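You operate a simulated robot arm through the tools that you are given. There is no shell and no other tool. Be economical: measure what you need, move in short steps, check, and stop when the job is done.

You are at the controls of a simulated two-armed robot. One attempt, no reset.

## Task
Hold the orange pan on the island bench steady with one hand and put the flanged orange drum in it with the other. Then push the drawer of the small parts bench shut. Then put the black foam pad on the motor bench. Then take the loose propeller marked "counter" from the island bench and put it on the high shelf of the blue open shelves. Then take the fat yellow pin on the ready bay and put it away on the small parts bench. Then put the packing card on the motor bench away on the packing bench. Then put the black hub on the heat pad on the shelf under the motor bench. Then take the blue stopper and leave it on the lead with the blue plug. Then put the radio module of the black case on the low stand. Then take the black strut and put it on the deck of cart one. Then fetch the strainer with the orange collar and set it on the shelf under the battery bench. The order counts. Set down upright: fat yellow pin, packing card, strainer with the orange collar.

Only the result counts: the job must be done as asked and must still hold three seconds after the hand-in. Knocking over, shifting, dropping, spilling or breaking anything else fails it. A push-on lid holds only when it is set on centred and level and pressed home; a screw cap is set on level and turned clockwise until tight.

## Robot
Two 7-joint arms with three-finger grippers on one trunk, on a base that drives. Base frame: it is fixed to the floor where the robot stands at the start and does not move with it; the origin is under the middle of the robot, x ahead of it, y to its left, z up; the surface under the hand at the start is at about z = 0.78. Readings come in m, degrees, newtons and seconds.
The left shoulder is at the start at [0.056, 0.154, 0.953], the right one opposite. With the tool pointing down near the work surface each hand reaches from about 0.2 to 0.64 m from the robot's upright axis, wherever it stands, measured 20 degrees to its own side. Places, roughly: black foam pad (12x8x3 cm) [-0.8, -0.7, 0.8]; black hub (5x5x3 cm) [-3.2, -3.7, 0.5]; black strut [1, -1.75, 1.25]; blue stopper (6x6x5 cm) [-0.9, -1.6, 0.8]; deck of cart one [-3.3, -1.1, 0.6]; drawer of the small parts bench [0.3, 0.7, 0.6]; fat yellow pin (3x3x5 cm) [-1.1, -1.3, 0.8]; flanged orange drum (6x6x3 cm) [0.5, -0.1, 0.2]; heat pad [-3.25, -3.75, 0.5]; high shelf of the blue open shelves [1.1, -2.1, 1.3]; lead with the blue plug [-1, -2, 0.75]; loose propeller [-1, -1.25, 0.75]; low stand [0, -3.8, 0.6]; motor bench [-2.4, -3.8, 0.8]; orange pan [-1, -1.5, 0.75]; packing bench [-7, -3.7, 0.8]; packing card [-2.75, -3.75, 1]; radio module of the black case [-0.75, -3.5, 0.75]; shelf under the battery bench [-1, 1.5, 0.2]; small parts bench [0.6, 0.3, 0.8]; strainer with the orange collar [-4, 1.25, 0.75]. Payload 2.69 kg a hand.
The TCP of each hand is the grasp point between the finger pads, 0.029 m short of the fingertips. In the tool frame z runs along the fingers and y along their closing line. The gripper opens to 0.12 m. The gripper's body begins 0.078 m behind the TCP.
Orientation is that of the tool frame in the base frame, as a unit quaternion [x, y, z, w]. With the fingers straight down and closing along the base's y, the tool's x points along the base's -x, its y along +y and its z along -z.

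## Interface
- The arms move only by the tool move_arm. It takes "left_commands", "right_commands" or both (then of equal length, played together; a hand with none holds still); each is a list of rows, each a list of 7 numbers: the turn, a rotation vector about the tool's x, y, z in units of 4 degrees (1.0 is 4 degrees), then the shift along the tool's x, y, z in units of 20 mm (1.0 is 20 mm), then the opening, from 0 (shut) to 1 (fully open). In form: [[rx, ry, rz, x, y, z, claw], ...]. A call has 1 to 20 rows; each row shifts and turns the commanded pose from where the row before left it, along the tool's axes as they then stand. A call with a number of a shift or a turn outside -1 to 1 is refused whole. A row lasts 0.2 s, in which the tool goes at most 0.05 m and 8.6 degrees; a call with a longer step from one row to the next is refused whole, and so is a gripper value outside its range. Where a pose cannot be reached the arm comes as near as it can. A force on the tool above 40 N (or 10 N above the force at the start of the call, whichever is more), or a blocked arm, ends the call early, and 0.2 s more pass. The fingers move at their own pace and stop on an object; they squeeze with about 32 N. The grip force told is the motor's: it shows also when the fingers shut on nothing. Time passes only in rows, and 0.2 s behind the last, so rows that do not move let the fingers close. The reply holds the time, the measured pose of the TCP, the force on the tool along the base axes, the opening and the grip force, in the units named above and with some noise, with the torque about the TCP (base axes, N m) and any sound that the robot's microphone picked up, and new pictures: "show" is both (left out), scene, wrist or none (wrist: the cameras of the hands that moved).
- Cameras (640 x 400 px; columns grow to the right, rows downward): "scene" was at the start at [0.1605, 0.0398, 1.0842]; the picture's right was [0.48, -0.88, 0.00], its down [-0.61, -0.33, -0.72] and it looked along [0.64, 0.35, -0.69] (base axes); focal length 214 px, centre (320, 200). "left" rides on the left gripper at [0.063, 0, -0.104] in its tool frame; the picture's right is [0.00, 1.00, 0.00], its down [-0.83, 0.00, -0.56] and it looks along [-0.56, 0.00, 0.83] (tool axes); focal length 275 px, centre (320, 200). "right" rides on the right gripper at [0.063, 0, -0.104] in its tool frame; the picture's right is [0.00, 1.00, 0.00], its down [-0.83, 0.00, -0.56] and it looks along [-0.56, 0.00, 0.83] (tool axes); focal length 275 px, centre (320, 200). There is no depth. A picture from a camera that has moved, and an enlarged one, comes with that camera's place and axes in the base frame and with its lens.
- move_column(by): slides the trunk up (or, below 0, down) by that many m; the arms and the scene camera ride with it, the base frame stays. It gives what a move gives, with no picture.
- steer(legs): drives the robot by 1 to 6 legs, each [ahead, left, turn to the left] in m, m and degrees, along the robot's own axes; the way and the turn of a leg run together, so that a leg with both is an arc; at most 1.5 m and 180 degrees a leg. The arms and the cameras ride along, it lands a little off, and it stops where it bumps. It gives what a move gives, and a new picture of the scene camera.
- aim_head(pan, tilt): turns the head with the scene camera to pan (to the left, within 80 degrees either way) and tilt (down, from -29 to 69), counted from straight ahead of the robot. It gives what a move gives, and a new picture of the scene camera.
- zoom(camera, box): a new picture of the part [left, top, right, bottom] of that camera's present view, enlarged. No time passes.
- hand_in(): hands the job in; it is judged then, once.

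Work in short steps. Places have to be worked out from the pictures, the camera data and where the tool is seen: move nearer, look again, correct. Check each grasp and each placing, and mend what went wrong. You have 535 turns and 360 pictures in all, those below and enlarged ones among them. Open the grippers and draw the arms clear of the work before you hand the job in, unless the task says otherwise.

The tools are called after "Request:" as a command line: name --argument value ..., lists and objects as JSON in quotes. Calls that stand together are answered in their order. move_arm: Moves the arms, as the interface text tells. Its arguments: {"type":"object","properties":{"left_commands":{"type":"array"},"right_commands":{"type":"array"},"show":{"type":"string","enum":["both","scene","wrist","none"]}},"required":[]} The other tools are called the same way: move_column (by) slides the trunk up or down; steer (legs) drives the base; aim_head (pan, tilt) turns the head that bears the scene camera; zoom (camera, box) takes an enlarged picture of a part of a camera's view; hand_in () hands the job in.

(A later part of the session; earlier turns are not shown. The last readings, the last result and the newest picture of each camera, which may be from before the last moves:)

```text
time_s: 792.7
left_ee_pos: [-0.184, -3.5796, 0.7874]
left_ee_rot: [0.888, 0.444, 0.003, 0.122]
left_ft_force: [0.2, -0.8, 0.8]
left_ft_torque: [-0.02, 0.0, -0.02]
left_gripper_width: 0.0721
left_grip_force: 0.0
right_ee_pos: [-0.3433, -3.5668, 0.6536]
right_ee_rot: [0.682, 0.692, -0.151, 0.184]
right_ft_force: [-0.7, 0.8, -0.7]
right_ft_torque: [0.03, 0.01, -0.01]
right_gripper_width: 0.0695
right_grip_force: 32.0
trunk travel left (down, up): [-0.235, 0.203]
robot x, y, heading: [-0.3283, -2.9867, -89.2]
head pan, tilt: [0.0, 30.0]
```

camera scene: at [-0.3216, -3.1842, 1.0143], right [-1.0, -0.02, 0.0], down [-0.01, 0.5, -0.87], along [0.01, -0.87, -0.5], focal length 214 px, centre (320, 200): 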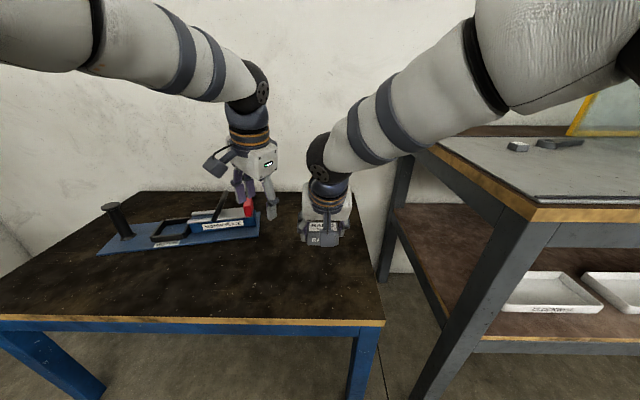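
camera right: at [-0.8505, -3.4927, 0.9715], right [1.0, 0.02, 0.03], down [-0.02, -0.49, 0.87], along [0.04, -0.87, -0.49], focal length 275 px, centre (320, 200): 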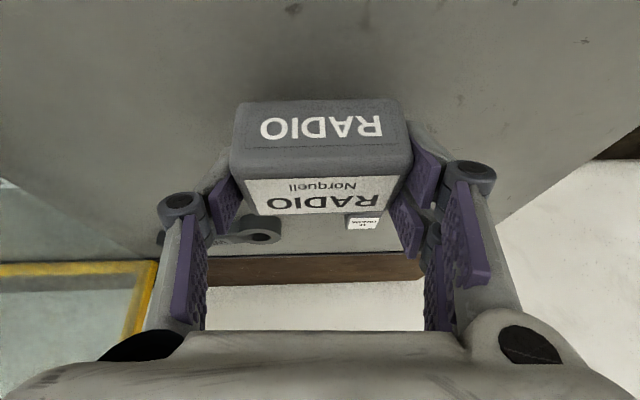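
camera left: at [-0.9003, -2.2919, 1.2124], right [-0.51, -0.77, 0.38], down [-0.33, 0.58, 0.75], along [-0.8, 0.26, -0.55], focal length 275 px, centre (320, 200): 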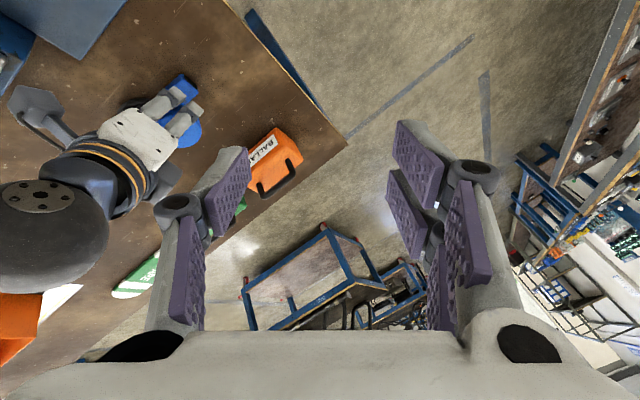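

Request:
move_arm --right_commands '[[0, 0, 0, 0.12, 0, 0.24, 0.3], [0, 0, 0, 0.12, 0, 0.24, 0.3], [0, 0, 0, 0.12, 0, 0.24, 0.3], [0, 0, 0, 0.12, 0, 0.24, 0.3]]' --show "none"

```text
time_s: 793.7
left_ee_pos: [-0.1835, -3.5796, 0.7873]
left_ee_rot: [0.888, 0.444, 0.002, 0.122]
left_ft_force: [-0.2, -0.2, -0.9]
left_ft_torque: [0.02, 0.0, -0.01]
left_gripper_width: 0.072
left_grip_force: 0.1
right_ee_pos: [-0.3408, -3.5672, 0.6334]
right_ee_rot: [0.68, 0.693, -0.15, 0.184]
right_ft_force: [0.0, -0.2, -0.5]
right_ft_torque: [0.05, 0.01, 0.01]
right_gripper_width: 0.0694
right_grip_force: 31.7
trunk travel left (down, up): [-0.235, 0.203]
robot x, y, heading: [-0.3275, -2.9834, -89.0]
head pan, tilt: [0.0, 30.0]
```

Request:
move_arm --right_commands '[[0, 0, 0, 0.12, 0, 0.24, 0.3], [0, 0, 0, 0.12, 0, 0.24, 0.3], [0, 0, 0, 0.12, 0, 0.24, 0.3], [0, 0, 0, 0.12, 0, 0.24, 0.3]]' --show "wrist"

```text
time_s: 794.7
left_ee_pos: [-0.1824, -3.5783, 0.7875]
left_ee_rot: [0.888, 0.444, 0.002, 0.122]
left_ft_force: [-0.4, 0.7, 0.2]
left_ft_torque: [0.0, 0.01, 0.01]
left_gripper_width: 0.072
left_grip_force: 0.1
right_ee_pos: [-0.3405, -3.5674, 0.6108]
right_ee_rot: [0.681, 0.693, -0.15, 0.184]
right_ft_force: [0.7, -0.1, -1.2]
right_ft_torque: [-0.02, 0.01, 0.01]
right_gripper_width: 0.0693
right_grip_force: 32.1
trunk travel left (down, up): [-0.235, 0.203]
robot x, y, heading: [-0.3281, -2.9844, -89.2]
head pan, tilt: [0.0, 30.0]
camera right: at [-0.3443, -3.4633, 0.6729], right [1.0, 0.03, 0.04], down [-0.02, -0.48, 0.87], along [0.05, -0.87, -0.48], focal length 275 px, centre (320, 200)
```

right: 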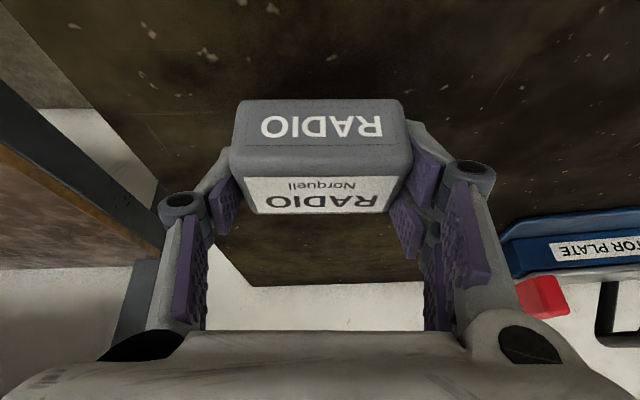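

Not down yet; the stand is lower than thought. Continue gently.

Request:
move_arm --right_commands '[[0, 0, 0, 0.12, 0, 0.24, 0.3], [0, 0, 0, 0.12, 0, 0.24, 0.3], [0, 0, 0, 0.12, 0, 0.24, 0.3], [0, 0, 0, 0.12, 0, 0.24, 0.3], [0, 0, 0, 0.12, 0, 0.24, 0.3]]' --show "none"

```text
time_s: 795.9
left_ee_pos: [-0.1837, -3.5781, 0.7879]
left_ee_rot: [0.887, 0.445, 0.002, 0.122]
left_ft_force: [0.3, -0.3, -0.2]
left_ft_torque: [0.0, -0.02, -0.01]
left_gripper_width: 0.0721
left_grip_force: 0.0
right_ee_pos: [-0.3415, -3.5666, 0.5841]
right_ee_rot: [0.681, 0.693, -0.15, 0.183]
right_ft_force: [-0.1, 0.3, -1.2]
right_ft_torque: [0.0, -0.01, 0.01]
right_gripper_width: 0.0696
right_grip_force: 32.4
trunk travel left (down, up): [-0.235, 0.203]
robot x, y, heading: [-0.326, -2.9838, -89.1]
head pan, tilt: [0.0, 30.0]
```

Triangulation puts the stand top at ~0.54: nearly there.

Request:
move_arm --right_commands '[[0, 0, 0, 0.07, 0, 0.14, 0.3], [0, 0, 0, 0.07, 0, 0.14, 0.3], [0, 0, 0, 0.07, 0, 0.14, 0.3]]' --show "none"

```text
time_s: 796.7
left_ee_pos: [-0.1845, -3.5761, 0.7892]
left_ee_rot: [0.888, 0.443, 0.001, 0.123]
left_ft_force: [-0.6, 0.6, -1.1]
left_ft_torque: [0.01, 0.03, -0.01]
left_gripper_width: 0.0719
left_grip_force: 0.0
right_ee_pos: [-0.3393, -3.5688, 0.5807]
right_ee_rot: [0.68, 0.692, -0.154, 0.187]
right_ft_force: [-4.1, 9.6, 38.5]
right_ft_torque: [0.06, 0.0, 0.36]
right_gripper_width: 0.0697
right_grip_force: 31.8
trunk travel left (down, up): [-0.235, 0.203]
robot x, y, heading: [-0.3252, -2.9851, -89.2]
head pan, tilt: [0.0, 30.0]
```

Contact. Relax 2 mm, open and rise.

Request:
move_arm --right_commands '[[0, 0, 0, -0.03, 0, -0.1, 0.3], [0, 0, 0, 0, 0, 0, 0.65], [0, 0, 0, 0, 0, 0, 0.8], [0, 0, 0, 0, 0, 0, 0.8], [0, 0, 0, -0.2, 0, -0.5, 0.8], [0, 0, 0, -0.43, 0, -0.9, 0.8], [0, 0, 0, -0.43, 0, -0.9, 0.8], [0, 0, 0, -0.43, 0, -0.9, 0.8], [0, 0, 0, -0.43, 0, -0.9, 0.8], [0, 0, 0, -0.43, 0, -0.9, 0.8]]' --show "wrist"

```text
time_s: 798.9
left_ee_pos: [-0.1842, -3.5794, 0.7879]
left_ee_rot: [0.887, 0.445, 0.003, 0.122]
left_ft_force: [0.2, -0.4, -0.6]
left_ft_torque: [0.04, -0.01, 0.01]
left_gripper_width: 0.072
left_grip_force: 0.0
right_ee_pos: [-0.3448, -3.5632, 0.6887]
right_ee_rot: [0.681, 0.693, -0.15, 0.183]
right_ft_force: [0.5, 0.2, 0.4]
right_ft_torque: [-0.03, 0.0, 0.03]
right_gripper_width: 0.096
right_grip_force: 0.0
trunk travel left (down, up): [-0.235, 0.203]
robot x, y, heading: [-0.3248, -2.9851, -89.1]
head pan, tilt: [0.0, 30.0]
camera right: at [-0.349, -3.4582, 0.7513], right [1.0, 0.03, 0.04], down [-0.02, -0.48, 0.87], along [0.05, -0.87, -0.48], focal length 275 px, centre (320, 200)
```

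right: 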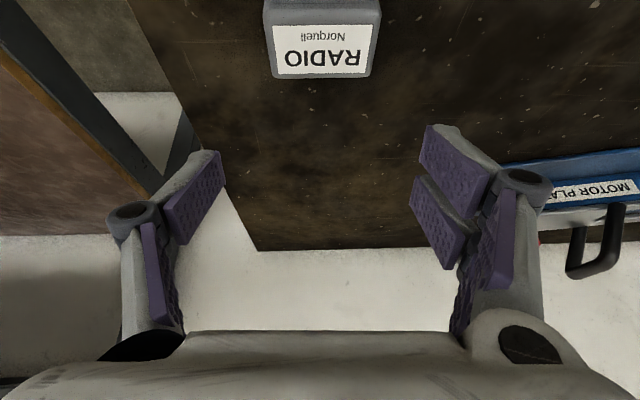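

Radio module placed on the low stand. Next the strut: I back off, raise the trunk, and turn toward the blue shelves.

Request:
steer --legs '[[-0.25, 0, 0]]'

Request:
move_column --by 0.2

Request:
move_arm --right_commands '[[-0.45, 0, -0.95, 0, 0, -0.8, 0.8], [-0.45, 0, -0.95, 0, 0, -0.8, 0.8], [-0.45, 0, -0.95, 0, 0, -0.8, 0.8], [-0.45, 0, -0.95, 0, 0, -0.8, 0.8], [-0.45, 0, -0.95, 0, 0, -0.8, 0.8], [-0.45, 0, -0.95, 0, 0, -0.8, 0.8], [-0.45, 0, -0.95, 0, 0, -0.8, 0.8], [-0.45, 0, -0.95, 0, 0, -0.8, 0.8], [-0.45, 0, -0.95, 0, 0, -0.8, 0.8], [-0.45, 0, -0.95, 0, 0, -0.8, 0.8], [-0.45, 0, -0.95, 0, 0, -0.8, 0.8], [-0.45, 0, -0.95, 0, 0, 0, 0.8], [-0.45, 0, -0.95, 0, 0, 0, 0.8], [-0.45, 0, -0.95, 0, 0, 0, 0.8], [-0.45, 0, -0.95, 0, 0, 0, 0.8], [-0.45, 0, -0.95, 0, 0, 0, 0.8], [-0.45, 0, -0.95, 0, 0, 0, 0.8], [-0.45, 0, -0.95, 0, 0, 0, 0.8], [-0.45, 0, -0.95, 0, 0, 0, 0.8], [-0.45, 0, -0.95, 0, 0, 0, 0.8]]' --left_commands '[[0, 0, 0, 0.9, 0, -0.4, 0.5], [0, 0, 0, 0.9, 0, -0.4, 0.5], [0, 0, 0, 0.9, 0, -0.4, 0.5], [0, 0, 0, 0.9, 0, -0.4, 0.5], [0, 0, 0, 0.9, 0, -0.4, 0.5], [0, 0, 0, 0.9, 0, -0.4, 0.5], [0, 0, 0, 0.9, 0, -0.4, 0.5], [0, 0, 0, 0.9, 0, -0.4, 0.5], [0, 0, 0, 0.9, 0, -0.4, 0.5], [0, 0, 0, 0.9, 0, -0.4, 0.5], [0, 0, 0, 0.9, 0, -0.4, 0.5], [0, 0, 0, 0.9, 0, -0.4, 0.5], [0, 0, 0, 0.9, 0, -0.4, 0.5], [0, 0, 0, 0.9, 0, -0.4, 0.5], [0, 0, 0, 0.9, 0, -0.4, 0.5], [0, 0, 0, 0.9, 0, -0.4, 0.5], [0, 0, 0, 0, 0, 0, 0.5], [0, 0, 0, 0, 0, 0, 0.5], [0, 0, 0, 0, 0, 0, 0.5], [0, 0, 0, 0, 0, 0, 0.5]]' --show "none"

```text
time_s: 800.7
left_ee_pos: [-0.19, -3.3392, 0.7877]
left_ee_rot: [0.889, 0.442, 0.002, 0.121]
left_ft_force: [-0.8, 0.0, 0.8]
left_ft_torque: [0.01, -0.01, -0.04]
left_gripper_width: 0.0719
left_grip_force: 0.1
right_ee_pos: [-0.3498, -3.3225, 0.689]
right_ee_rot: [0.683, 0.691, -0.15, 0.183]
right_ft_force: [0.4, 0.5, 0.9]
right_ft_torque: [-0.02, 0.0, -0.04]
right_gripper_width: 0.0962
right_grip_force: 0.1
trunk travel left (down, up): [-0.235, 0.203]
robot x, y, heading: [-0.3326, -2.7467, -89.3]
head pan, tilt: [0.0, 30.0]
camera scene: at [-0.3261, -2.9442, 1.0144], right [-1.0, -0.01, 0.0], down [-0.01, 0.5, -0.87], along [0.01, -0.87, -0.5], focal length 214 px, centre (320, 200)
```

scene: 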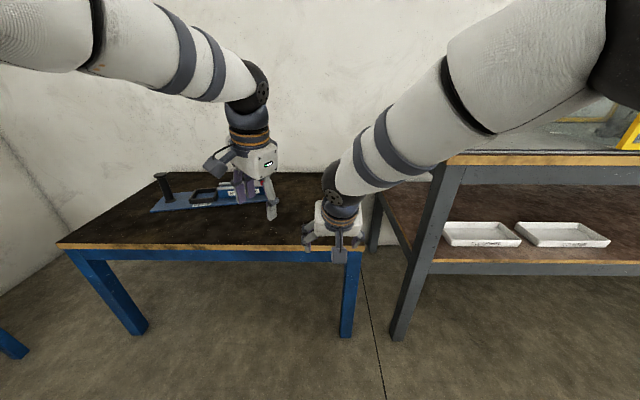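

```text
time_s: 802.9
left_ee_pos: [-0.1901, -3.3346, 1.0186]
left_ee_rot: [0.885, 0.442, -0.01, 0.147]
left_ft_force: [-0.9, 0.2, -0.4]
left_ft_torque: [0.04, -0.01, 0.02]
left_gripper_width: 0.0721
left_grip_force: 0.0
right_ee_pos: [-0.3512, -3.3224, 0.8873]
right_ee_rot: [0.683, 0.692, -0.15, 0.183]
right_ft_force: [0.2, -1.0, -0.8]
right_ft_torque: [0.0, -0.01, 0.01]
right_gripper_width: 0.0958
right_grip_force: 0.1
trunk travel left (down, up): [-0.435, 0.003]
robot x, y, heading: [-0.3329, -2.7455, -89.3]
head pan, tilt: [0.0, 30.0]
```

```text
time_s: 807.1
left_ee_pos: [-0.0292, -3.0741, 1.1]
left_ee_rot: [0.885, 0.441, -0.012, 0.149]
left_ft_force: [0.4, 0.0, 0.7]
left_ft_torque: [0.03, -0.01, 0.0]
left_gripper_width: 0.0601
left_grip_force: 0.1
right_ee_pos: [-0.3866, -3.2511, 1.0446]
right_ee_rot: [0.036, 0.97, -0.024, 0.24]
right_ft_force: [-0.1, 0.3, 0.1]
right_ft_torque: [-0.02, 0.01, 0.01]
right_gripper_width: 0.096
right_grip_force: 0.1
trunk travel left (down, up): [-0.435, 0.003]
robot x, y, heading: [-0.3285, -2.7449, -89.4]
head pan, tilt: [0.0, 30.0]
```

Now increase the lean to ~46° and raise the right hand to shelf height.

Request:
move_arm --right_commands '[[0, -0.9, 0, 0, 0, 0, 0.8], [0, -0.9, 0, 0, 0, 0, 0.8], [0, -0.9, 0, 0, 0, 0, 0.8], [0, -0.9, 0, 0, 0, 0, 0.8], [0, -0.9, 0, 0, 0, 0, 0.8], [0, 0, 0, -0.9, 0.28, -0.87, 0.8], [0, 0, 0, -0.9, 0.28, -0.87, 0.8], [0, 0, 0, -0.9, 0.28, -0.87, 0.8], [0, 0, 0, -0.9, 0.28, -0.87, 0.8], [0, 0, 0, -0.9, 0.28, -0.87, 0.8], [0, 0, 0, -0.9, 0.28, -0.87, 0.8], [0, 0, 0, -0.9, 0.28, -0.87, 0.8], [0, 0, 0, -0.9, 0.28, -0.87, 0.8], [0, 0, 0, -0.9, 0.28, -0.87, 0.8], [0, 0, 0, -0.9, 0.28, -0.87, 0.8], [0, 0, 0, -0.9, 0.28, -0.87, 0.8], [0, 0, 0, -0.9, 0.28, -0.87, 0.8], [0, 0, 0, -0.9, 0.28, -0.87, 0.8], [0, 0, 0, -0.9, 0.28, -0.87, 0.8], [0, 0, 0, -0.9, 0.28, -0.87, 0.8]]' --show "none"

Request:
steer --legs '[[0, 0, 89.4], [0.3, 0, 0], [0, 1.07, 0]]'

Request:
aim_head --pan 0 --tilt 5

```text
time_s: 811.3
left_ee_pos: [-0.029, -3.0744, 1.1005]
left_ee_rot: [0.885, 0.441, -0.011, 0.148]
left_ft_force: [-0.1, 0.2, 0.4]
left_ft_torque: [-0.03, -0.01, 0.01]
left_gripper_width: 0.0598
left_grip_force: 0.0
right_ee_pos: [-0.3828, -3.1223, 1.3579]
right_ee_rot: [0.032, 0.92, -0.031, 0.389]
right_ft_force: [-0.2, 0.3, 0.0]
right_ft_torque: [0.02, 0.03, -0.03]
right_gripper_width: 0.0959
right_grip_force: 0.1
right hand out of reach, approached as far as the arm can: row 16, 17, 18, 19, 20
trunk travel left (down, up): [-0.435, 0.003]
robot x, y, heading: [-0.33, -2.7435, -89.3]
head pan, tilt: [0.0, 30.0]
```

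```text
time_s: 825.2
left_ee_pos: [0.3816, -1.4009, 1.1001]
left_ee_rot: [0.346, 0.926, 0.093, 0.115]
left_ft_force: [0.4, -0.1, -0.6]
left_ft_torque: [-0.01, -0.01, -0.01]
left_gripper_width: 0.06
left_grip_force: 0.1
right_ee_pos: [0.4068, -1.7569, 1.3581]
right_ee_rot: [-0.604, 0.694, 0.244, 0.305]
right_ft_force: [-0.7, -0.5, 0.4]
right_ft_torque: [0.01, -0.01, -0.02]
right_gripper_width: 0.096
right_grip_force: 0.0
trunk travel left (down, up): [-0.435, 0.003]
robot x, y, heading: [0.0316, -1.6812, -3.1]
head pan, tilt: [0.0, 30.0]
camera scene: at [0.1306, -1.6838, 1.2307], right [-0.06, -1.0, 0.0], down [-0.5, 0.03, -0.87], along [0.86, -0.05, -0.5], focal length 214 px, centre (320, 200)
```

scene: 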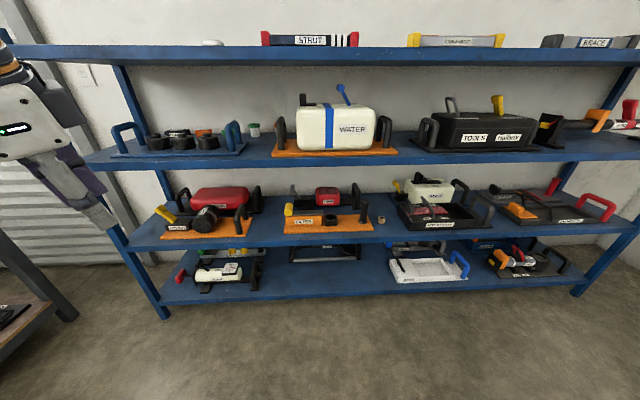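

```text
time_s: 826.0
left_ee_pos: [0.3824, -1.4012, 1.0992]
left_ee_rot: [0.347, 0.926, 0.093, 0.115]
left_ft_force: [0.2, -1.1, 0.5]
left_ft_torque: [0.02, -0.04, -0.01]
left_gripper_width: 0.0601
left_grip_force: 0.1
right_ee_pos: [0.4056, -1.7566, 1.3568]
right_ee_rot: [-0.604, 0.694, 0.244, 0.305]
right_ft_force: [0.6, 0.4, 0.0]
right_ft_torque: [0.01, 0.04, 0.0]
right_gripper_width: 0.0958
right_grip_force: 0.1
trunk travel left (down, up): [-0.435, 0.003]
robot x, y, heading: [0.0306, -1.6743, -3.4]
head pan, tilt: [0.0, 5.0]
camera scene: at [0.132, -1.6839, 1.271], right [-0.06, -1.0, 0.0], down [-0.09, 0.01, -1.0], along [0.99, -0.06, -0.09], focal length 214 px, centre (320, 200)
```

scene: 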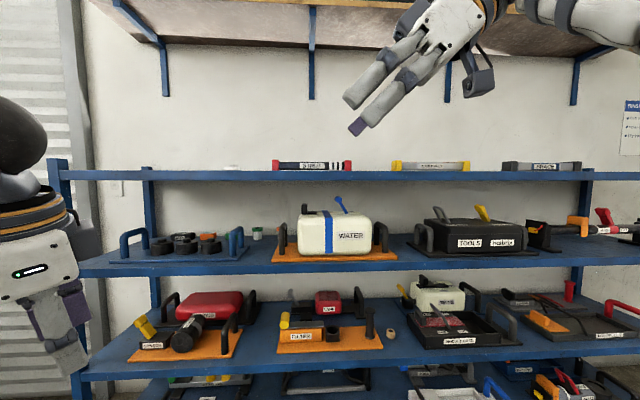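

The black STRUT (red ends) lies at y -1.54..-1.87. I need a bit more height to clear it: shift the hand left and up.

Request:
move_arm --right_commands '[[0, 0, 0, -0.82, 0, 0.13, 0.8], [0, 0, 0, -0.82, 0, 0.13, 0.8], [0, 0, 0, -0.82, 0, 0.0, 0.8], [0, 0, 0, -0.82, 0, 0.0, 0.8], [0, 0, 0, -0.82, 0, -0.2, 0.8], [0, 0, 0, -0.82, 0, -0.2, 0.8]]' --show "none"

```text
time_s: 827.5
left_ee_pos: [0.3814, -1.4022, 1.0991]
left_ee_rot: [0.347, 0.926, 0.093, 0.116]
left_ft_force: [0.6, -0.8, 0.3]
left_ft_torque: [0.03, -0.01, -0.02]
left_gripper_width: 0.0601
left_grip_force: 0.0
right_ee_pos: [0.381, -1.7094, 1.3758]
right_ee_rot: [-0.604, 0.694, 0.244, 0.305]
right_ft_force: [-0.7, -0.1, 0.5]
right_ft_torque: [0.01, 0.0, 0.03]
right_gripper_width: 0.0961
right_grip_force: 0.0
right hand out of reach, approached as far as the arm can: row 1, 2, 3, 4, 5, 6
trunk travel left (down, up): [-0.435, 0.003]
robot x, y, heading: [0.0342, -1.6793, -3.2]
head pan, tilt: [0.0, 5.0]
```

I'll grip the strut toward its right end with more lean (60°), so the wrist is lower and the camera clears the strut. Adjust lean and raise.

Request:
move_arm --right_commands '[[0, -0.9, 0, 0, 0, 0, 0.8], [0, -0.9, 0, 0, 0, 0, 0.8], [0, -0.9, 0, 0, 0, 0, 0.8], [0, -0.9, 0, 0, 0, 0, 0.8], [0, 0, 0, -0.87, 0, -0.5, 0.8], [0, 0, 0, -0.87, 0, -0.5, 0.8], [0, 0, 0, -0.87, 0, -0.5, 0.8]]' --show "none"

Request:
steer --legs '[[0.25, -0.09, 3.3]]'

Request:
zoom --camera "right" --box '[0, 0, 640, 400]'

```text
time_s: 829.0
left_ee_pos: [0.3819, -1.4012, 1.0987]
left_ee_rot: [0.346, 0.926, 0.093, 0.116]
left_ft_force: [0.0, 0.3, -0.3]
left_ft_torque: [0.0, 0.04, 0.01]
left_gripper_width: 0.06
left_grip_force: 0.0
right_ee_pos: [0.3964, -1.7091, 1.4129]
right_ee_rot: [-0.569, 0.651, 0.318, 0.389]
right_ft_force: [-1.1, 1.1, 0.4]
right_ft_torque: [-0.02, 0.04, -0.03]
right_gripper_width: 0.0962
right_grip_force: 0.1
right hand out of reach, approached as far as the arm can: row 1, 2, 3, 4, 5, 6, 7
trunk travel left (down, up): [-0.435, 0.003]
robot x, y, heading: [0.0308, -1.6818, -3.2]
head pan, tilt: [0.0, 5.0]
```

```text
time_s: 830.9
left_ee_pos: [0.6035, -1.4774, 1.0994]
left_ee_rot: [0.319, 0.936, 0.096, 0.112]
left_ft_force: [0.6, 0.1, 0.5]
left_ft_torque: [0.0, -0.01, 0.04]
left_gripper_width: 0.0597
left_grip_force: 0.0
right_ee_pos: [0.6379, -1.7832, 1.413]
right_ee_rot: [-0.589, 0.633, 0.33, 0.38]
right_ft_force: [0.8, 0.7, -0.8]
right_ft_torque: [0.02, -0.01, -0.01]
right_gripper_width: 0.0959
right_grip_force: 0.1
trunk travel left (down, up): [-0.435, 0.003]
robot x, y, heading: [0.2707, -1.7745, 0.0]
head pan, tilt: [0.0, 5.0]
camera scene: at [0.3723, -1.7751, 1.2711], right [0.0, -1.0, 0.0], down [-0.09, 0.0, -1.0], along [1.0, 0.0, -0.09], focal length 214 px, centre (320, 200)
```

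scene: 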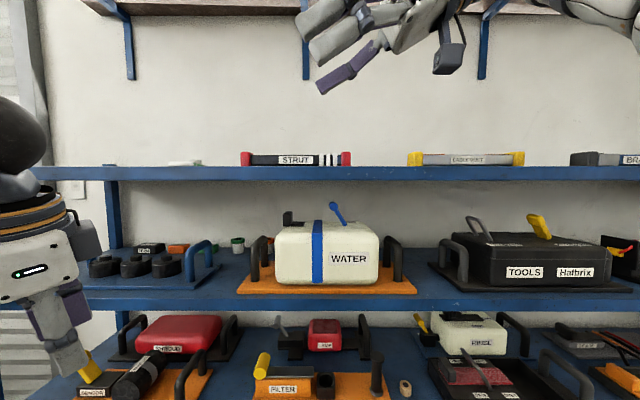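

```text
1.00 times, centred on (320, 200) of right (not enlarged: the box is as wide or as high as the picture)
camera zoom: at [0.628, -1.9043, 1.4084], right [-1.0, 0.09, -0.03], down [-0.04, -0.07, 1.0], along [0.09, 0.99, 0.07], focal length 275 px, centre (320, 200)
```

zoom: 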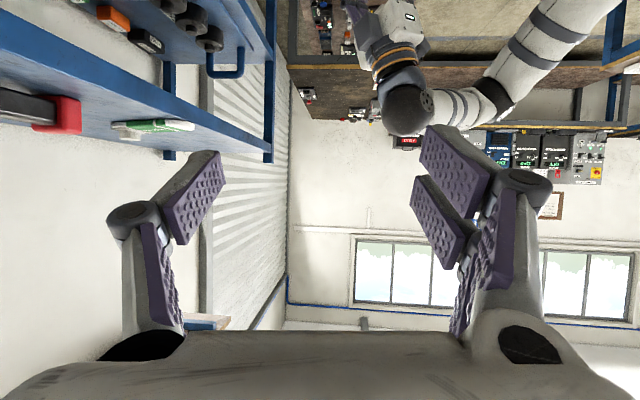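

Reach at z 1.41 is fine here. The strut is at x ≈ 1.01, z 1.315–1.354. I tuck the left hand back and drive up close to the rack.

Request:
move_arm --left_commands '[[0, 0, 0, 0.8, 0.6, -0.6, 0.5], [0, 0, 0, 0.8, 0.6, -0.6, 0.5], [0, 0, 0, 0.8, 0.6, -0.6, 0.5], [0, 0, 0, 0.8, 0.6, -0.6, 0.5], [0, 0, 0, 0.8, 0.6, -0.6, 0.5], [0, 0, 0, 0.8, 0.6, -0.6, 0.5], [0, 0, 0, 0.8, 0.6, -0.6, 0.5], [0, 0, 0, 0.8, 0.6, -0.6, 0.5]]' --show "none"

Request:
steer --legs '[[0.34, 0, 0]]'

Request:
zoom --camera "right" --box '[0, 0, 640, 400]'

```text
time_s: 832.7
left_ee_pos: [0.588, -1.3507, 1.172]
left_ee_rot: [0.318, 0.936, 0.096, 0.114]
left_ft_force: [0.0, 0.3, -0.4]
left_ft_torque: [-0.02, -0.01, 0.0]
left_gripper_width: 0.0603
left_grip_force: 0.1
left hand out of reach, approached as far as the arm can: row 5, 6, 7, 8
right_ee_pos: [0.6376, -1.7833, 1.4138]
right_ee_rot: [-0.588, 0.633, 0.33, 0.38]
right_ft_force: [-0.1, 0.9, -0.2]
right_ft_torque: [-0.03, 0.03, 0.01]
right_gripper_width: 0.0958
right_grip_force: 0.0
trunk travel left (down, up): [-0.435, 0.003]
robot x, y, heading: [0.2747, -1.7752, 0.1]
head pan, tilt: [0.0, 5.0]
```

```text
time_s: 834.8
left_ee_pos: [0.8966, -1.349, 1.1715]
left_ee_rot: [0.32, 0.936, 0.096, 0.107]
left_ft_force: [-0.5, 0.6, -1.0]
left_ft_torque: [-0.03, -0.05, -0.02]
left_gripper_width: 0.0601
left_grip_force: 0.1
right_ee_pos: [0.9503, -1.7808, 1.4128]
right_ee_rot: [-0.589, 0.634, 0.329, 0.378]
right_ft_force: [-0.4, 0.7, 0.3]
right_ft_torque: [0.02, 0.03, 0.01]
right_gripper_width: 0.0962
right_grip_force: 0.2
trunk travel left (down, up): [-0.435, 0.003]
robot x, y, heading: [0.586, -1.7722, 0.5]
head pan, tilt: [0.0, 5.0]
stopped in leg 1: the force on the tool passed its limit at 107 N (the readings are from after the stop); the commanded pose is now the measured one
camera scene: at [0.6853, -1.7731, 1.271], right [0.01, -1.0, 0.0], down [-0.09, 0.0, -1.0], along [1.0, 0.01, -0.09], focal length 214 px, centre (320, 200)
```

scene: 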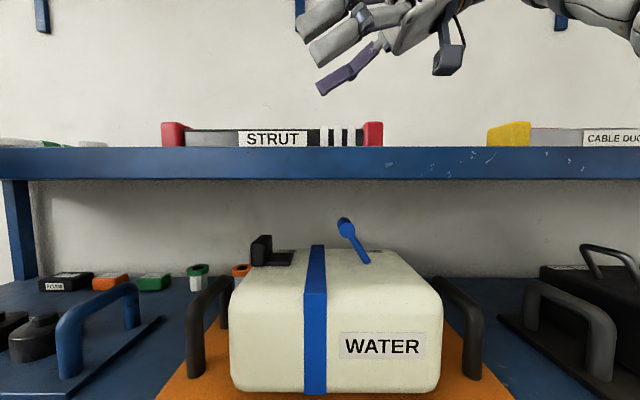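

```text
1.00 times, centred on (320, 200) of right (not enlarged: the box is as wide or as high as the picture)
camera zoom: at [0.9421, -1.9017, 1.4075], right [-1.0, 0.09, -0.03], down [-0.04, -0.07, 1.0], along [0.08, 0.99, 0.07], focal length 275 px, centre (320, 200)
```

zoom: 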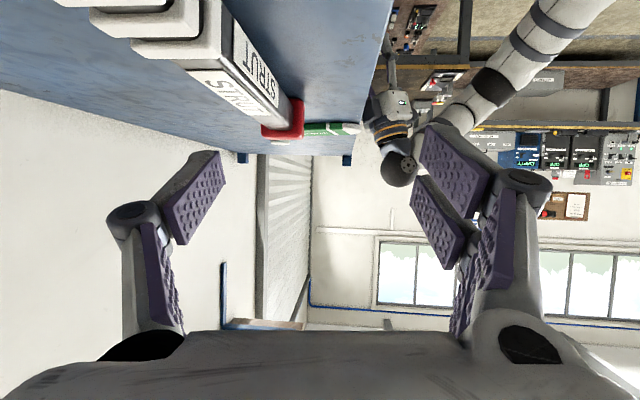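

The left wrist met the shelf's front beam. I back off 12 cm at once and check the propeller and shelf.

Request:
steer --legs '[[-0.14, 0, 0]]'

Request:
zoom --camera "scene" --box '[0, 100, 320, 200]'

```text
time_s: 836.1
left_ee_pos: [0.7588, -1.3513, 1.1719]
left_ee_rot: [0.322, 0.936, 0.095, 0.109]
left_ft_force: [-0.1, -0.4, 1.3]
left_ft_torque: [0.01, -0.01, 0.01]
left_gripper_width: 0.0604
left_grip_force: 0.0
right_ee_pos: [0.8113, -1.7837, 1.4119]
right_ee_rot: [-0.589, 0.634, 0.33, 0.378]
right_ft_force: [-0.2, 1.2, -0.4]
right_ft_torque: [0.0, -0.02, -0.01]
right_gripper_width: 0.0961
right_grip_force: 0.1
trunk travel left (down, up): [-0.435, 0.003]
robot x, y, heading: [0.4479, -1.7748, 0.2]
head pan, tilt: [0.0, 5.0]
camera scene: at [0.5456, -1.7741, 1.271], right [0.0, -1.0, 0.0], down [-0.09, 0.0, -1.0], along [1.0, 0.0, -0.09], focal length 214 px, centre (320, 200)
```

scene: 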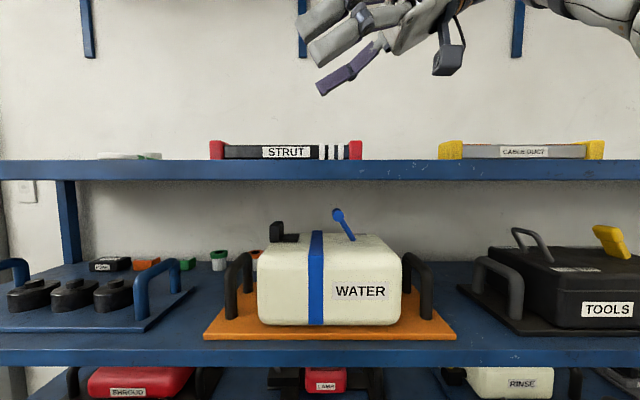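

```text
2.00 times, centred on (160, 150) of scene
camera zoom: at [0.5456, -1.7741, 1.271], right [0.0, -1.0, 0.0], down [-0.09, 0.0, -1.0], along [1.0, 0.0, -0.09], focal length 429 px, centre (640, 300)
```

zoom: 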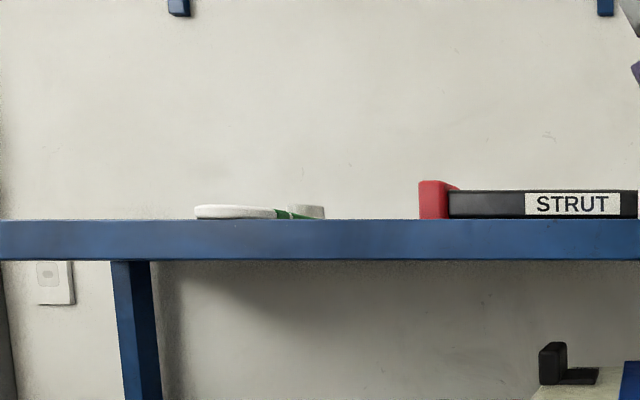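

The propeller and strut are unaffected. I re-pose the left hand (proper tilt, lower, further back) before closing in again.

Request:
move_arm --left_commands '[[-0.14, 0.24, -0.94, 0, 0, 0, 0.5], [-0.14, 0.24, -0.94, 0, 0, 0, 0.5], [-0.14, 0.24, -0.94, 0, 0, 0, 0.5], [-0.14, 0.24, -0.94, 0, 0, 0, 0.5], [-0.14, 0.24, -0.94, 0, 0, 0, 0.5], [-0.14, 0.24, -0.94, 0, 0, 0, 0.5], [-0.14, 0.24, -0.94, 0, 0, 0, 0.5], [-0.14, 0.24, -0.94, 0, 0, 0, 0.5], [-0.14, 0.24, -0.94, 0, 0, 0, 0.5], [-0.14, 0.24, -0.94, 0, 0, 0, 0.5], [0.9, 0, 0, 0, 0, 0, 0.5], [0.9, 0, 0, 0, 0, 0, 0.5], [0.9, 0, 0, 0, 0, 0, 0.5], [0.9, 0, 0, 0, 0, 0, 0.5], [0, -1, 0, 0, 0, 0, 0.5], [0, -1, 0, 0, 0, 0, 0.5], [0, -1, 0, 0, 0, 0, 0.5], [0, -1, 0, 0, 0, 0, 0.5]]' --show "none"

Request:
move_arm --left_commands '[[0, 0, 0, 0.8, -0.3, 0.6, 0.5], [0, 0, 0, 0.8, -0.3, 0.6, 0.5], [0, 0, 0, 0.8, -0.3, 0.6, 0.5], [0, 0, 0, 0.8, -0.3, 0.6, 0.5], [0, 0, 0, 0.8, -0.3, 0.6, 0.5], [0, 0, 0, 0.8, -0.3, 0.6, 0.5], [0, 0, 0, 0.8, -0.3, 0.6, 0.5], [0, 0, 0, 0.8, -0.3, 0.6, 0.5]]' --show "none"

```text
time_s: 839.9
left_ee_pos: [0.7689, -1.3539, 1.1664]
left_ee_rot: [-0.001, 0.978, 0.001, 0.209]
left_ft_force: [0.0, -1.1, -0.7]
left_ft_torque: [0.01, 0.01, -0.02]
left_gripper_width: 0.0601
left_grip_force: 0.0
left hand out of reach, approached as far as the arm can: row 1, 4, 7
right_ee_pos: [0.8125, -1.7848, 1.412]
right_ee_rot: [-0.587, 0.635, 0.328, 0.379]
right_ft_force: [-0.5, -0.6, 0.2]
right_ft_torque: [0.0, 0.03, 0.0]
right_gripper_width: 0.0961
right_grip_force: 0.1
trunk travel left (down, up): [-0.435, 0.003]
robot x, y, heading: [0.4455, -1.7743, -0.0]
head pan, tilt: [0.0, 5.0]
```

```text
time_s: 841.7
left_ee_pos: [0.6915, -1.4, 1.0265]
left_ee_rot: [-0.001, 0.978, 0.0, 0.209]
left_ft_force: [-0.6, -0.5, 0.6]
left_ft_torque: [0.01, -0.05, 0.04]
left_gripper_width: 0.0605
left_grip_force: 0.0
right_ee_pos: [0.8115, -1.7834, 1.4128]
right_ee_rot: [-0.588, 0.634, 0.329, 0.379]
right_ft_force: [-0.2, 0.3, 0.6]
right_ft_torque: [0.0, 0.01, -0.02]
right_gripper_width: 0.0959
right_grip_force: 0.1
trunk travel left (down, up): [-0.435, 0.003]
robot x, y, heading: [0.4462, -1.7769, 0.0]
head pan, tilt: [0.0, 5.0]
```

Left hand tucked. I pull it 3 cm further back and drive ahead 0.15 m.

Request:
move_arm --left_commands '[[0, 0, 0, 0.9, 0, -0.2, 0.5], [0, 0, 0, 0.9, 0, -0.2, 0.5]]' --show "none"

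Request:
steer --legs '[[0.155, 0, 0]]'

```text
time_s: 842.3
left_ee_pos: [0.6562, -1.402, 1.0173]
left_ee_rot: [-0.001, 0.978, 0.002, 0.208]
left_ft_force: [-0.3, -1.2, 0.2]
left_ft_torque: [0.0, -0.04, 0.04]
left_gripper_width: 0.0599
left_grip_force: 0.1
right_ee_pos: [0.8117, -1.7835, 1.412]
right_ee_rot: [-0.588, 0.634, 0.329, 0.379]
right_ft_force: [-0.6, -0.8, -1.0]
right_ft_torque: [0.02, -0.01, -0.03]
right_gripper_width: 0.0962
right_grip_force: 0.1
trunk travel left (down, up): [-0.435, 0.003]
robot x, y, heading: [0.4477, -1.7742, 0.2]
head pan, tilt: [0.0, 5.0]
```

```text
time_s: 843.7
left_ee_pos: [0.8076, -1.4013, 1.0177]
left_ee_rot: [-0.001, 0.978, 0.002, 0.209]
left_ft_force: [0.5, -0.6, -0.1]
left_ft_torque: [0.01, 0.02, -0.02]
left_gripper_width: 0.06
left_grip_force: 0.0
right_ee_pos: [0.9626, -1.7825, 1.412]
right_ee_rot: [-0.588, 0.634, 0.329, 0.379]
right_ft_force: [0.5, -0.7, 0.1]
right_ft_torque: [0.01, 0.03, 0.04]
right_gripper_width: 0.0956
right_grip_force: 0.0
trunk travel left (down, up): [-0.435, 0.003]
robot x, y, heading: [0.596, -1.776, 0.2]
head pan, tilt: [0.0, 5.0]
camera scene: at [0.6978, -1.7735, 1.2711], right [0.0, -1.0, 0.0], down [-0.09, 0.0, -1.0], along [1.0, 0.0, -0.09], focal length 214 px, centre (320, 200)
```

scene: 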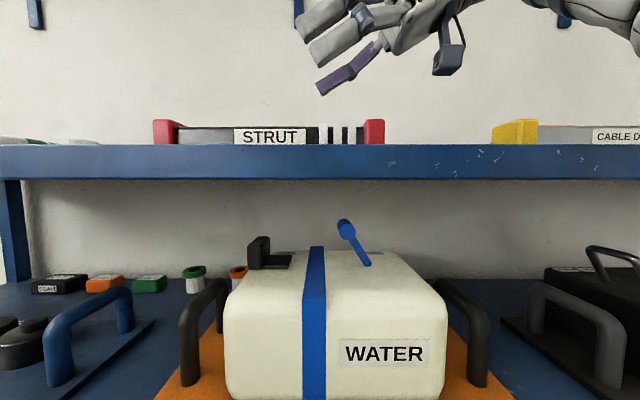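

Strut's front face is at x ≈ 1.00. I creep 3.5 cm closer, then extend the hand over it at max height.

Request:
steer --legs '[[0.035, 0, 0]]'

Request:
move_arm --right_commands '[[0, 0, 0, -0.1, -0.5, 0, 0.85], [0, 0, 0, -0.1, -0.5, 0, 0.85], [0, 0, 0, 0, 0, 0, 0.85]]' --show "wrist"

```text
time_s: 844.5
left_ee_pos: [0.8402, -1.3995, 1.0171]
left_ee_rot: [-0.001, 0.978, 0.0, 0.207]
left_ft_force: [0.5, -0.1, -0.8]
left_ft_torque: [-0.01, 0.04, 0.02]
left_gripper_width: 0.0599
left_grip_force: 0.1
right_ee_pos: [0.9965, -1.7817, 1.412]
right_ee_rot: [-0.588, 0.634, 0.329, 0.379]
right_ft_force: [0.3, -0.3, -0.3]
right_ft_torque: [0.02, 0.0, 0.06]
right_gripper_width: 0.0959
right_grip_force: 0.1
trunk travel left (down, up): [-0.435, 0.003]
robot x, y, heading: [0.6293, -1.7724, 0.1]
head pan, tilt: [0.0, 5.0]
camera scene: at [0.7305, -1.7735, 1.2711], right [0.0, -1.0, 0.0], down [-0.09, 0.0, -1.0], along [1.0, 0.0, -0.09], focal length 214 px, centre (320, 200)
```

scene: 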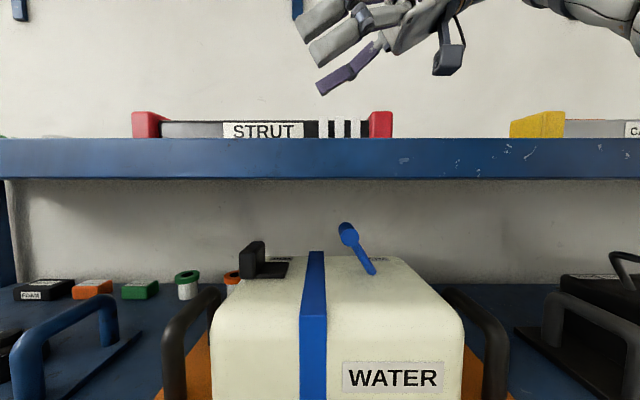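

```text
time_s: 845.4
left_ee_pos: [0.839, -1.4007, 1.0175]
left_ee_rot: [-0.002, 0.978, 0.002, 0.209]
left_ft_force: [-0.3, 0.4, 0.2]
left_ft_torque: [0.0, 0.02, 0.01]
left_gripper_width: 0.0603
left_grip_force: 0.2
right_ee_pos: [1.0047, -1.7832, 1.4048]
right_ee_rot: [-0.588, 0.635, 0.329, 0.379]
right_ft_force: [-0.2, 0.3, -0.5]
right_ft_torque: [0.01, -0.04, 0.04]
right_gripper_width: 0.1017
right_grip_force: 0.0
right hand out of reach, approached as far as the arm can: row 1, 2
trunk travel left (down, up): [-0.435, 0.003]
robot x, y, heading: [0.6296, -1.7769, -0.1]
head pan, tilt: [0.0, 5.0]
camera right: at [0.9951, -1.9035, 1.3998], right [-1.0, 0.09, -0.03], down [-0.04, -0.07, 1.0], along [0.09, 0.99, 0.07], focal length 275 px, centre (320, 200)
```

right: 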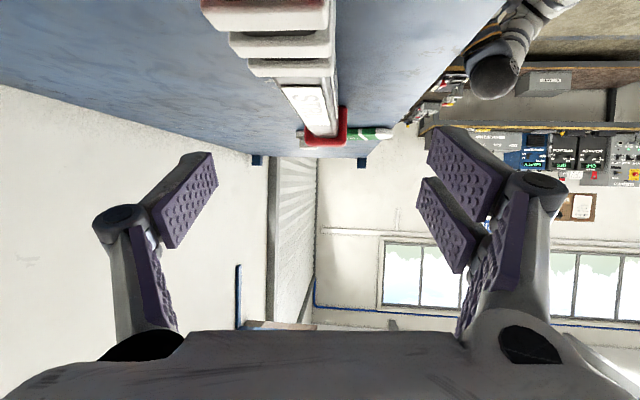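

Strut axis at x ≈ 1.025, almost centred between the fingers. I lower 5.5 cm easing 2 cm forward.

Request:
move_arm --right_commands '[[0, 0, 0, 0.3, -0.46, 0.18, 0.85], [0, 0, 0, 0.6, -0.46, 0.37, 0.85], [0, 0, 0, 0.6, 0, 0.37, 0.85], [0, 0, 0, 0.6, 0, 0.37, 0.85]]' --show "wrist"

```text
time_s: 846.4
left_ee_pos: [0.8405, -1.4017, 1.0178]
left_ee_rot: [-0.001, 0.978, 0.001, 0.208]
left_ft_force: [-0.8, -0.1, -0.1]
left_ft_torque: [0.01, -0.01, 0.02]
left_gripper_width: 0.06
left_grip_force: 0.0
right_ee_pos: [1.0236, -1.7843, 1.3549]
right_ee_rot: [-0.588, 0.634, 0.329, 0.379]
right_ft_force: [0.5, 0.2, 0.3]
right_ft_torque: [0.01, 0.0, 0.03]
right_gripper_width: 0.1021
right_grip_force: 0.0
trunk travel left (down, up): [-0.435, 0.003]
robot x, y, heading: [0.6327, -1.773, 0.1]
head pan, tilt: [0.0, 5.0]
camera right: at [1.0149, -1.904, 1.3509], right [-1.0, 0.09, -0.03], down [-0.04, -0.07, 1.0], along [0.09, 0.99, 0.07], focal length 275 px, centre (320, 200)
```

right: 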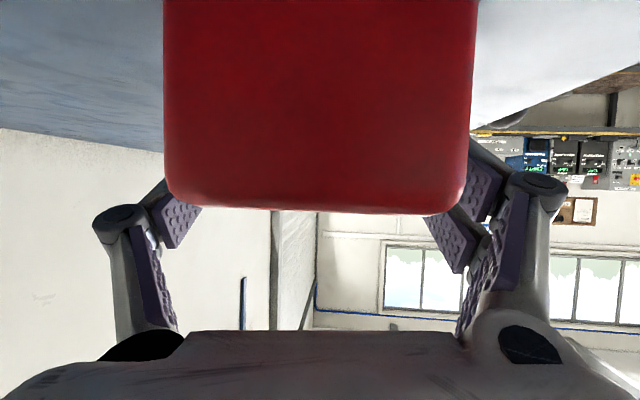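

Fingers straddle the strut near its right cap. Lower 6 mm and close.

Request:
move_arm --right_commands '[[0, 0, 0, 0.26, 0, 0.16, 0.85], [0, 0, 0, 0, 0, 0, 0.6], [0, 0, 0, 0, 0, 0, 0.4], [0, 0, 0, 0, 0, 0, 0.2], [0, 0, 0, 0, 0, 0, 0.1]]' --show "none"

```text
time_s: 847.5
left_ee_pos: [0.8389, -1.4012, 1.0184]
left_ee_rot: [-0.002, 0.978, 0.001, 0.209]
left_ft_force: [0.4, 0.2, 0.2]
left_ft_torque: [0.01, -0.01, -0.01]
left_gripper_width: 0.06
left_grip_force: 0.1
right_ee_pos: [1.0252, -1.7852, 1.3494]
right_ee_rot: [-0.587, 0.635, 0.329, 0.379]
right_ft_force: [-0.2, -0.3, 2.3]
right_ft_torque: [-0.06, 0.13, -0.03]
right_gripper_width: 0.0317
right_grip_force: 31.9
trunk travel left (down, up): [-0.435, 0.003]
robot x, y, heading: [0.6304, -1.777, 0.1]
head pan, tilt: [0.0, 5.0]
```

Gripped (32 mm). I lift ~4.5 cm and look.

Request:
move_arm --right_commands '[[0, 0, 0, -0.49, 0.1, -0.28, 0.1], [0, 0, 0, -0.49, 0.1, -0.28, 0.1], [0, 0, 0, -0.49, 0.1, -0.28, 0.1], [0, 0, 0, -0.49, 0.1, -0.28, 0.1]]' --show "scene"

```text
time_s: 848.5
left_ee_pos: [0.8402, -1.4, 1.0182]
left_ee_rot: [-0.002, 0.978, 0.001, 0.208]
left_ft_force: [-0.1, -0.6, -0.1]
left_ft_torque: [-0.01, -0.01, 0.0]
left_gripper_width: 0.06
left_grip_force: 0.0
right_ee_pos: [1.0141, -1.7828, 1.396]
right_ee_rot: [-0.588, 0.634, 0.33, 0.379]
right_ft_force: [0.5, -0.4, -2.3]
right_ft_torque: [-0.23, 0.02, 0.0]
right_gripper_width: 0.0318
right_grip_force: 31.8
trunk travel left (down, up): [-0.435, 0.003]
robot x, y, heading: [0.6322, -1.7742, 0.3]
head pan, tilt: [0.0, 5.0]
camera scene: at [0.7302, -1.7731, 1.271], right [0.0, -1.0, 0.0], down [-0.09, 0.0, -1.0], along [1.0, 0.0, -0.09], focal length 214 px, centre (320, 200)
```

scene: 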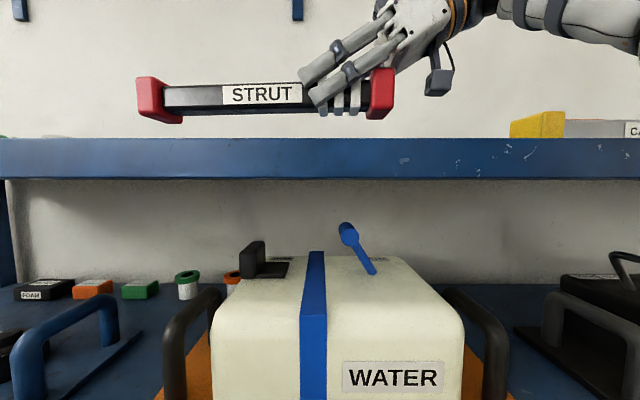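

Strut lifted level. I back out and drive round the south of the island to face cart one from the east.

Request:
steer --legs '[[-0.65, 0, 0], [0, 0, 180], [0, 1.08, 0], [1.2, 0, 0], [0.9, 0, 0], [0, -1.5, 0]]'

Request:
aim_head --pan 0 --tilt 30

```text
time_s: 888.4
left_ee_pos: [-2.2882, -1.7428, 1.0173]
left_ee_rot: [0.978, -0.029, -0.207, -0.005]
left_ft_force: [0.7, 0.5, 0.2]
left_ft_torque: [-0.02, 0.01, -0.02]
left_gripper_width: 0.0602
left_grip_force: 0.0
right_ee_pos: [-2.4383, -1.3495, 1.3966]
right_ee_rot: [0.652, 0.568, -0.388, 0.318]
right_ft_force: [0.3, -1.2, -2.5]
right_ft_torque: [0.17, 0.02, 0.03]
right_gripper_width: 0.0318
right_grip_force: 31.6
trunk travel left (down, up): [-0.435, 0.003]
robot x, y, heading: [-2.0574, -1.3814, 176.5]
head pan, tilt: [0.0, 5.0]
camera scene: at [-2.1513, -1.3763, 1.2711], right [0.06, 1.0, 0.0], down [0.09, -0.01, -1.0], along [-0.99, 0.06, -0.09], focal length 214 px, centre (320, 200)
```

scene: 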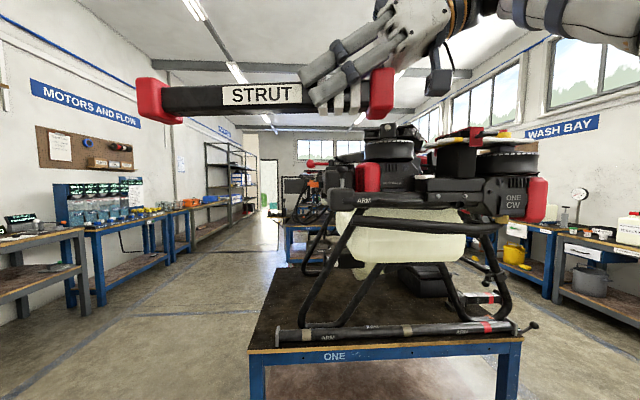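

```text
time_s: 889.3
left_ee_pos: [-2.2877, -1.742, 1.0173]
left_ee_rot: [0.978, -0.029, -0.208, -0.005]
left_ft_force: [0.0, 0.6, -0.5]
left_ft_torque: [-0.03, -0.02, 0.02]
left_gripper_width: 0.0598
left_grip_force: 0.0
right_ee_pos: [-2.4393, -1.3488, 1.3965]
right_ee_rot: [0.653, 0.568, -0.389, 0.317]
right_ft_force: [-0.5, -0.6, -2.5]
right_ft_torque: [0.15, -0.02, 0.01]
right_gripper_width: 0.0317
right_grip_force: 31.9
trunk travel left (down, up): [-0.435, 0.003]
robot x, y, heading: [-2.0577, -1.3813, 176.4]
head pan, tilt: [0.0, 30.0]
camera scene: at [-2.1498, -1.3765, 1.2307], right [0.06, 1.0, 0.0], down [0.5, -0.03, -0.87], along [-0.86, 0.05, -0.5], focal length 214 px, centre (320, 200)
```

scene: 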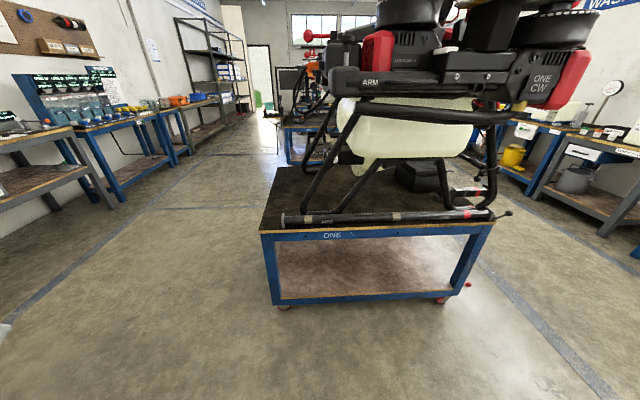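

Cart one's deck has a free strip along its south edge (y ≈ -1.62..-1.51). I lower the strut in free space, then come round to face the cart's south side.

Request:
move_arm --right_commands '[[0, 0, 0, 1, 0, 0.57, 0.1], [0, 0, 0, 1, 0, 0.57, 0.1], [0, 0, 0, 1, 0, 0.57, 0.1], [0, 0, 0, 1, 0, 0.57, 0.1], [0, 0, 0, 1, 0, 0.57, 0.1], [0, 0, 0, 1, 0, 0.57, 0.1], [0, 0, 0, 1, 0, 0.57, 0.1], [0, 0, 0, 1, 0, 0.57, 0.1], [0, 0, 0, 1, 0, 0.57, 0.1], [0, 0, 0, 1, 0, 0.57, 0.1], [0, 0, 0, 1, 0, 0.57, 0.1], [0, 0, 0, 1, 0, 0.57, 0.1], [0, 0, 0, 1, 0, 0.57, 0.1], [0, 0, 0, 1, 0, 0.57, 0.1], [0, 0, 0, 1, 0, 0.57, 0.1], [0, 0, 0, 1, 0, 0.57, 0.1], [0, 0, 0, 1, 0, 0.57, 0.1], [0, 0, 0, 1, 0, 0.57, 0.1], [0, 0, 0, 1, 0, 0.57, 0.1], [0, 0, 0, 1, 0, 0.57, 0.1]]' --show "none"

Request:
steer --legs '[[0, 1.0, 0], [1.2, 0, 0], [0, 0, -86.5]]'

```text
time_s: 893.5
left_ee_pos: [-2.2897, -1.7432, 1.0162]
left_ee_rot: [0.978, -0.029, -0.208, -0.006]
left_ft_force: [-0.3, -0.1, 0.3]
left_ft_torque: [-0.01, -0.05, -0.05]
left_gripper_width: 0.0601
left_grip_force: 0.1
right_ee_pos: [-2.4521, -1.3489, 0.9364]
right_ee_rot: [0.652, 0.568, -0.389, 0.317]
right_ft_force: [-0.4, -0.3, -2.5]
right_ft_torque: [0.17, -0.05, 0.04]
right_gripper_width: 0.0318
right_grip_force: 31.8
trunk travel left (down, up): [-0.435, 0.003]
robot x, y, heading: [-2.054, -1.3785, 176.8]
head pan, tilt: [0.0, 30.0]
```

```text
time_s: 910.8
left_ee_pos: [-3.6597, -2.105, 1.0176]
left_ee_rot: [-0.689, 0.694, 0.148, 0.147]
left_ft_force: [0.1, -0.2, 0.1]
left_ft_torque: [-0.01, 0.0, 0.0]
left_gripper_width: 0.0598
left_grip_force: 0.1
right_ee_pos: [-3.2747, -1.9213, 0.9364]
right_ee_rot: [0.864, -0.037, -0.501, -0.038]
right_ft_force: [-0.6, 0.3, -2.2]
right_ft_torque: [-0.02, -0.17, 0.0]
right_gripper_width: 0.0319
right_grip_force: 31.8
trunk travel left (down, up): [-0.435, 0.003]
robot x, y, heading: [-3.2863, -2.3164, 89.4]
head pan, tilt: [0.0, 30.0]
camera scene: at [-3.2861, -2.2222, 1.2307], right [1.0, -0.01, 0.0], down [0.0, -0.5, -0.87], along [0.01, 0.87, -0.5], focal length 214 px, centre (320, 200)
```

scene: 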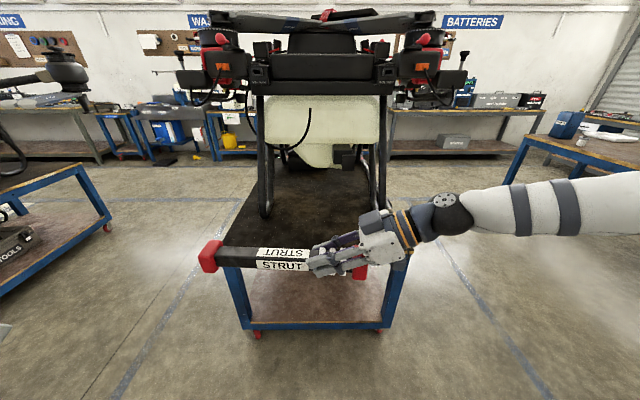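

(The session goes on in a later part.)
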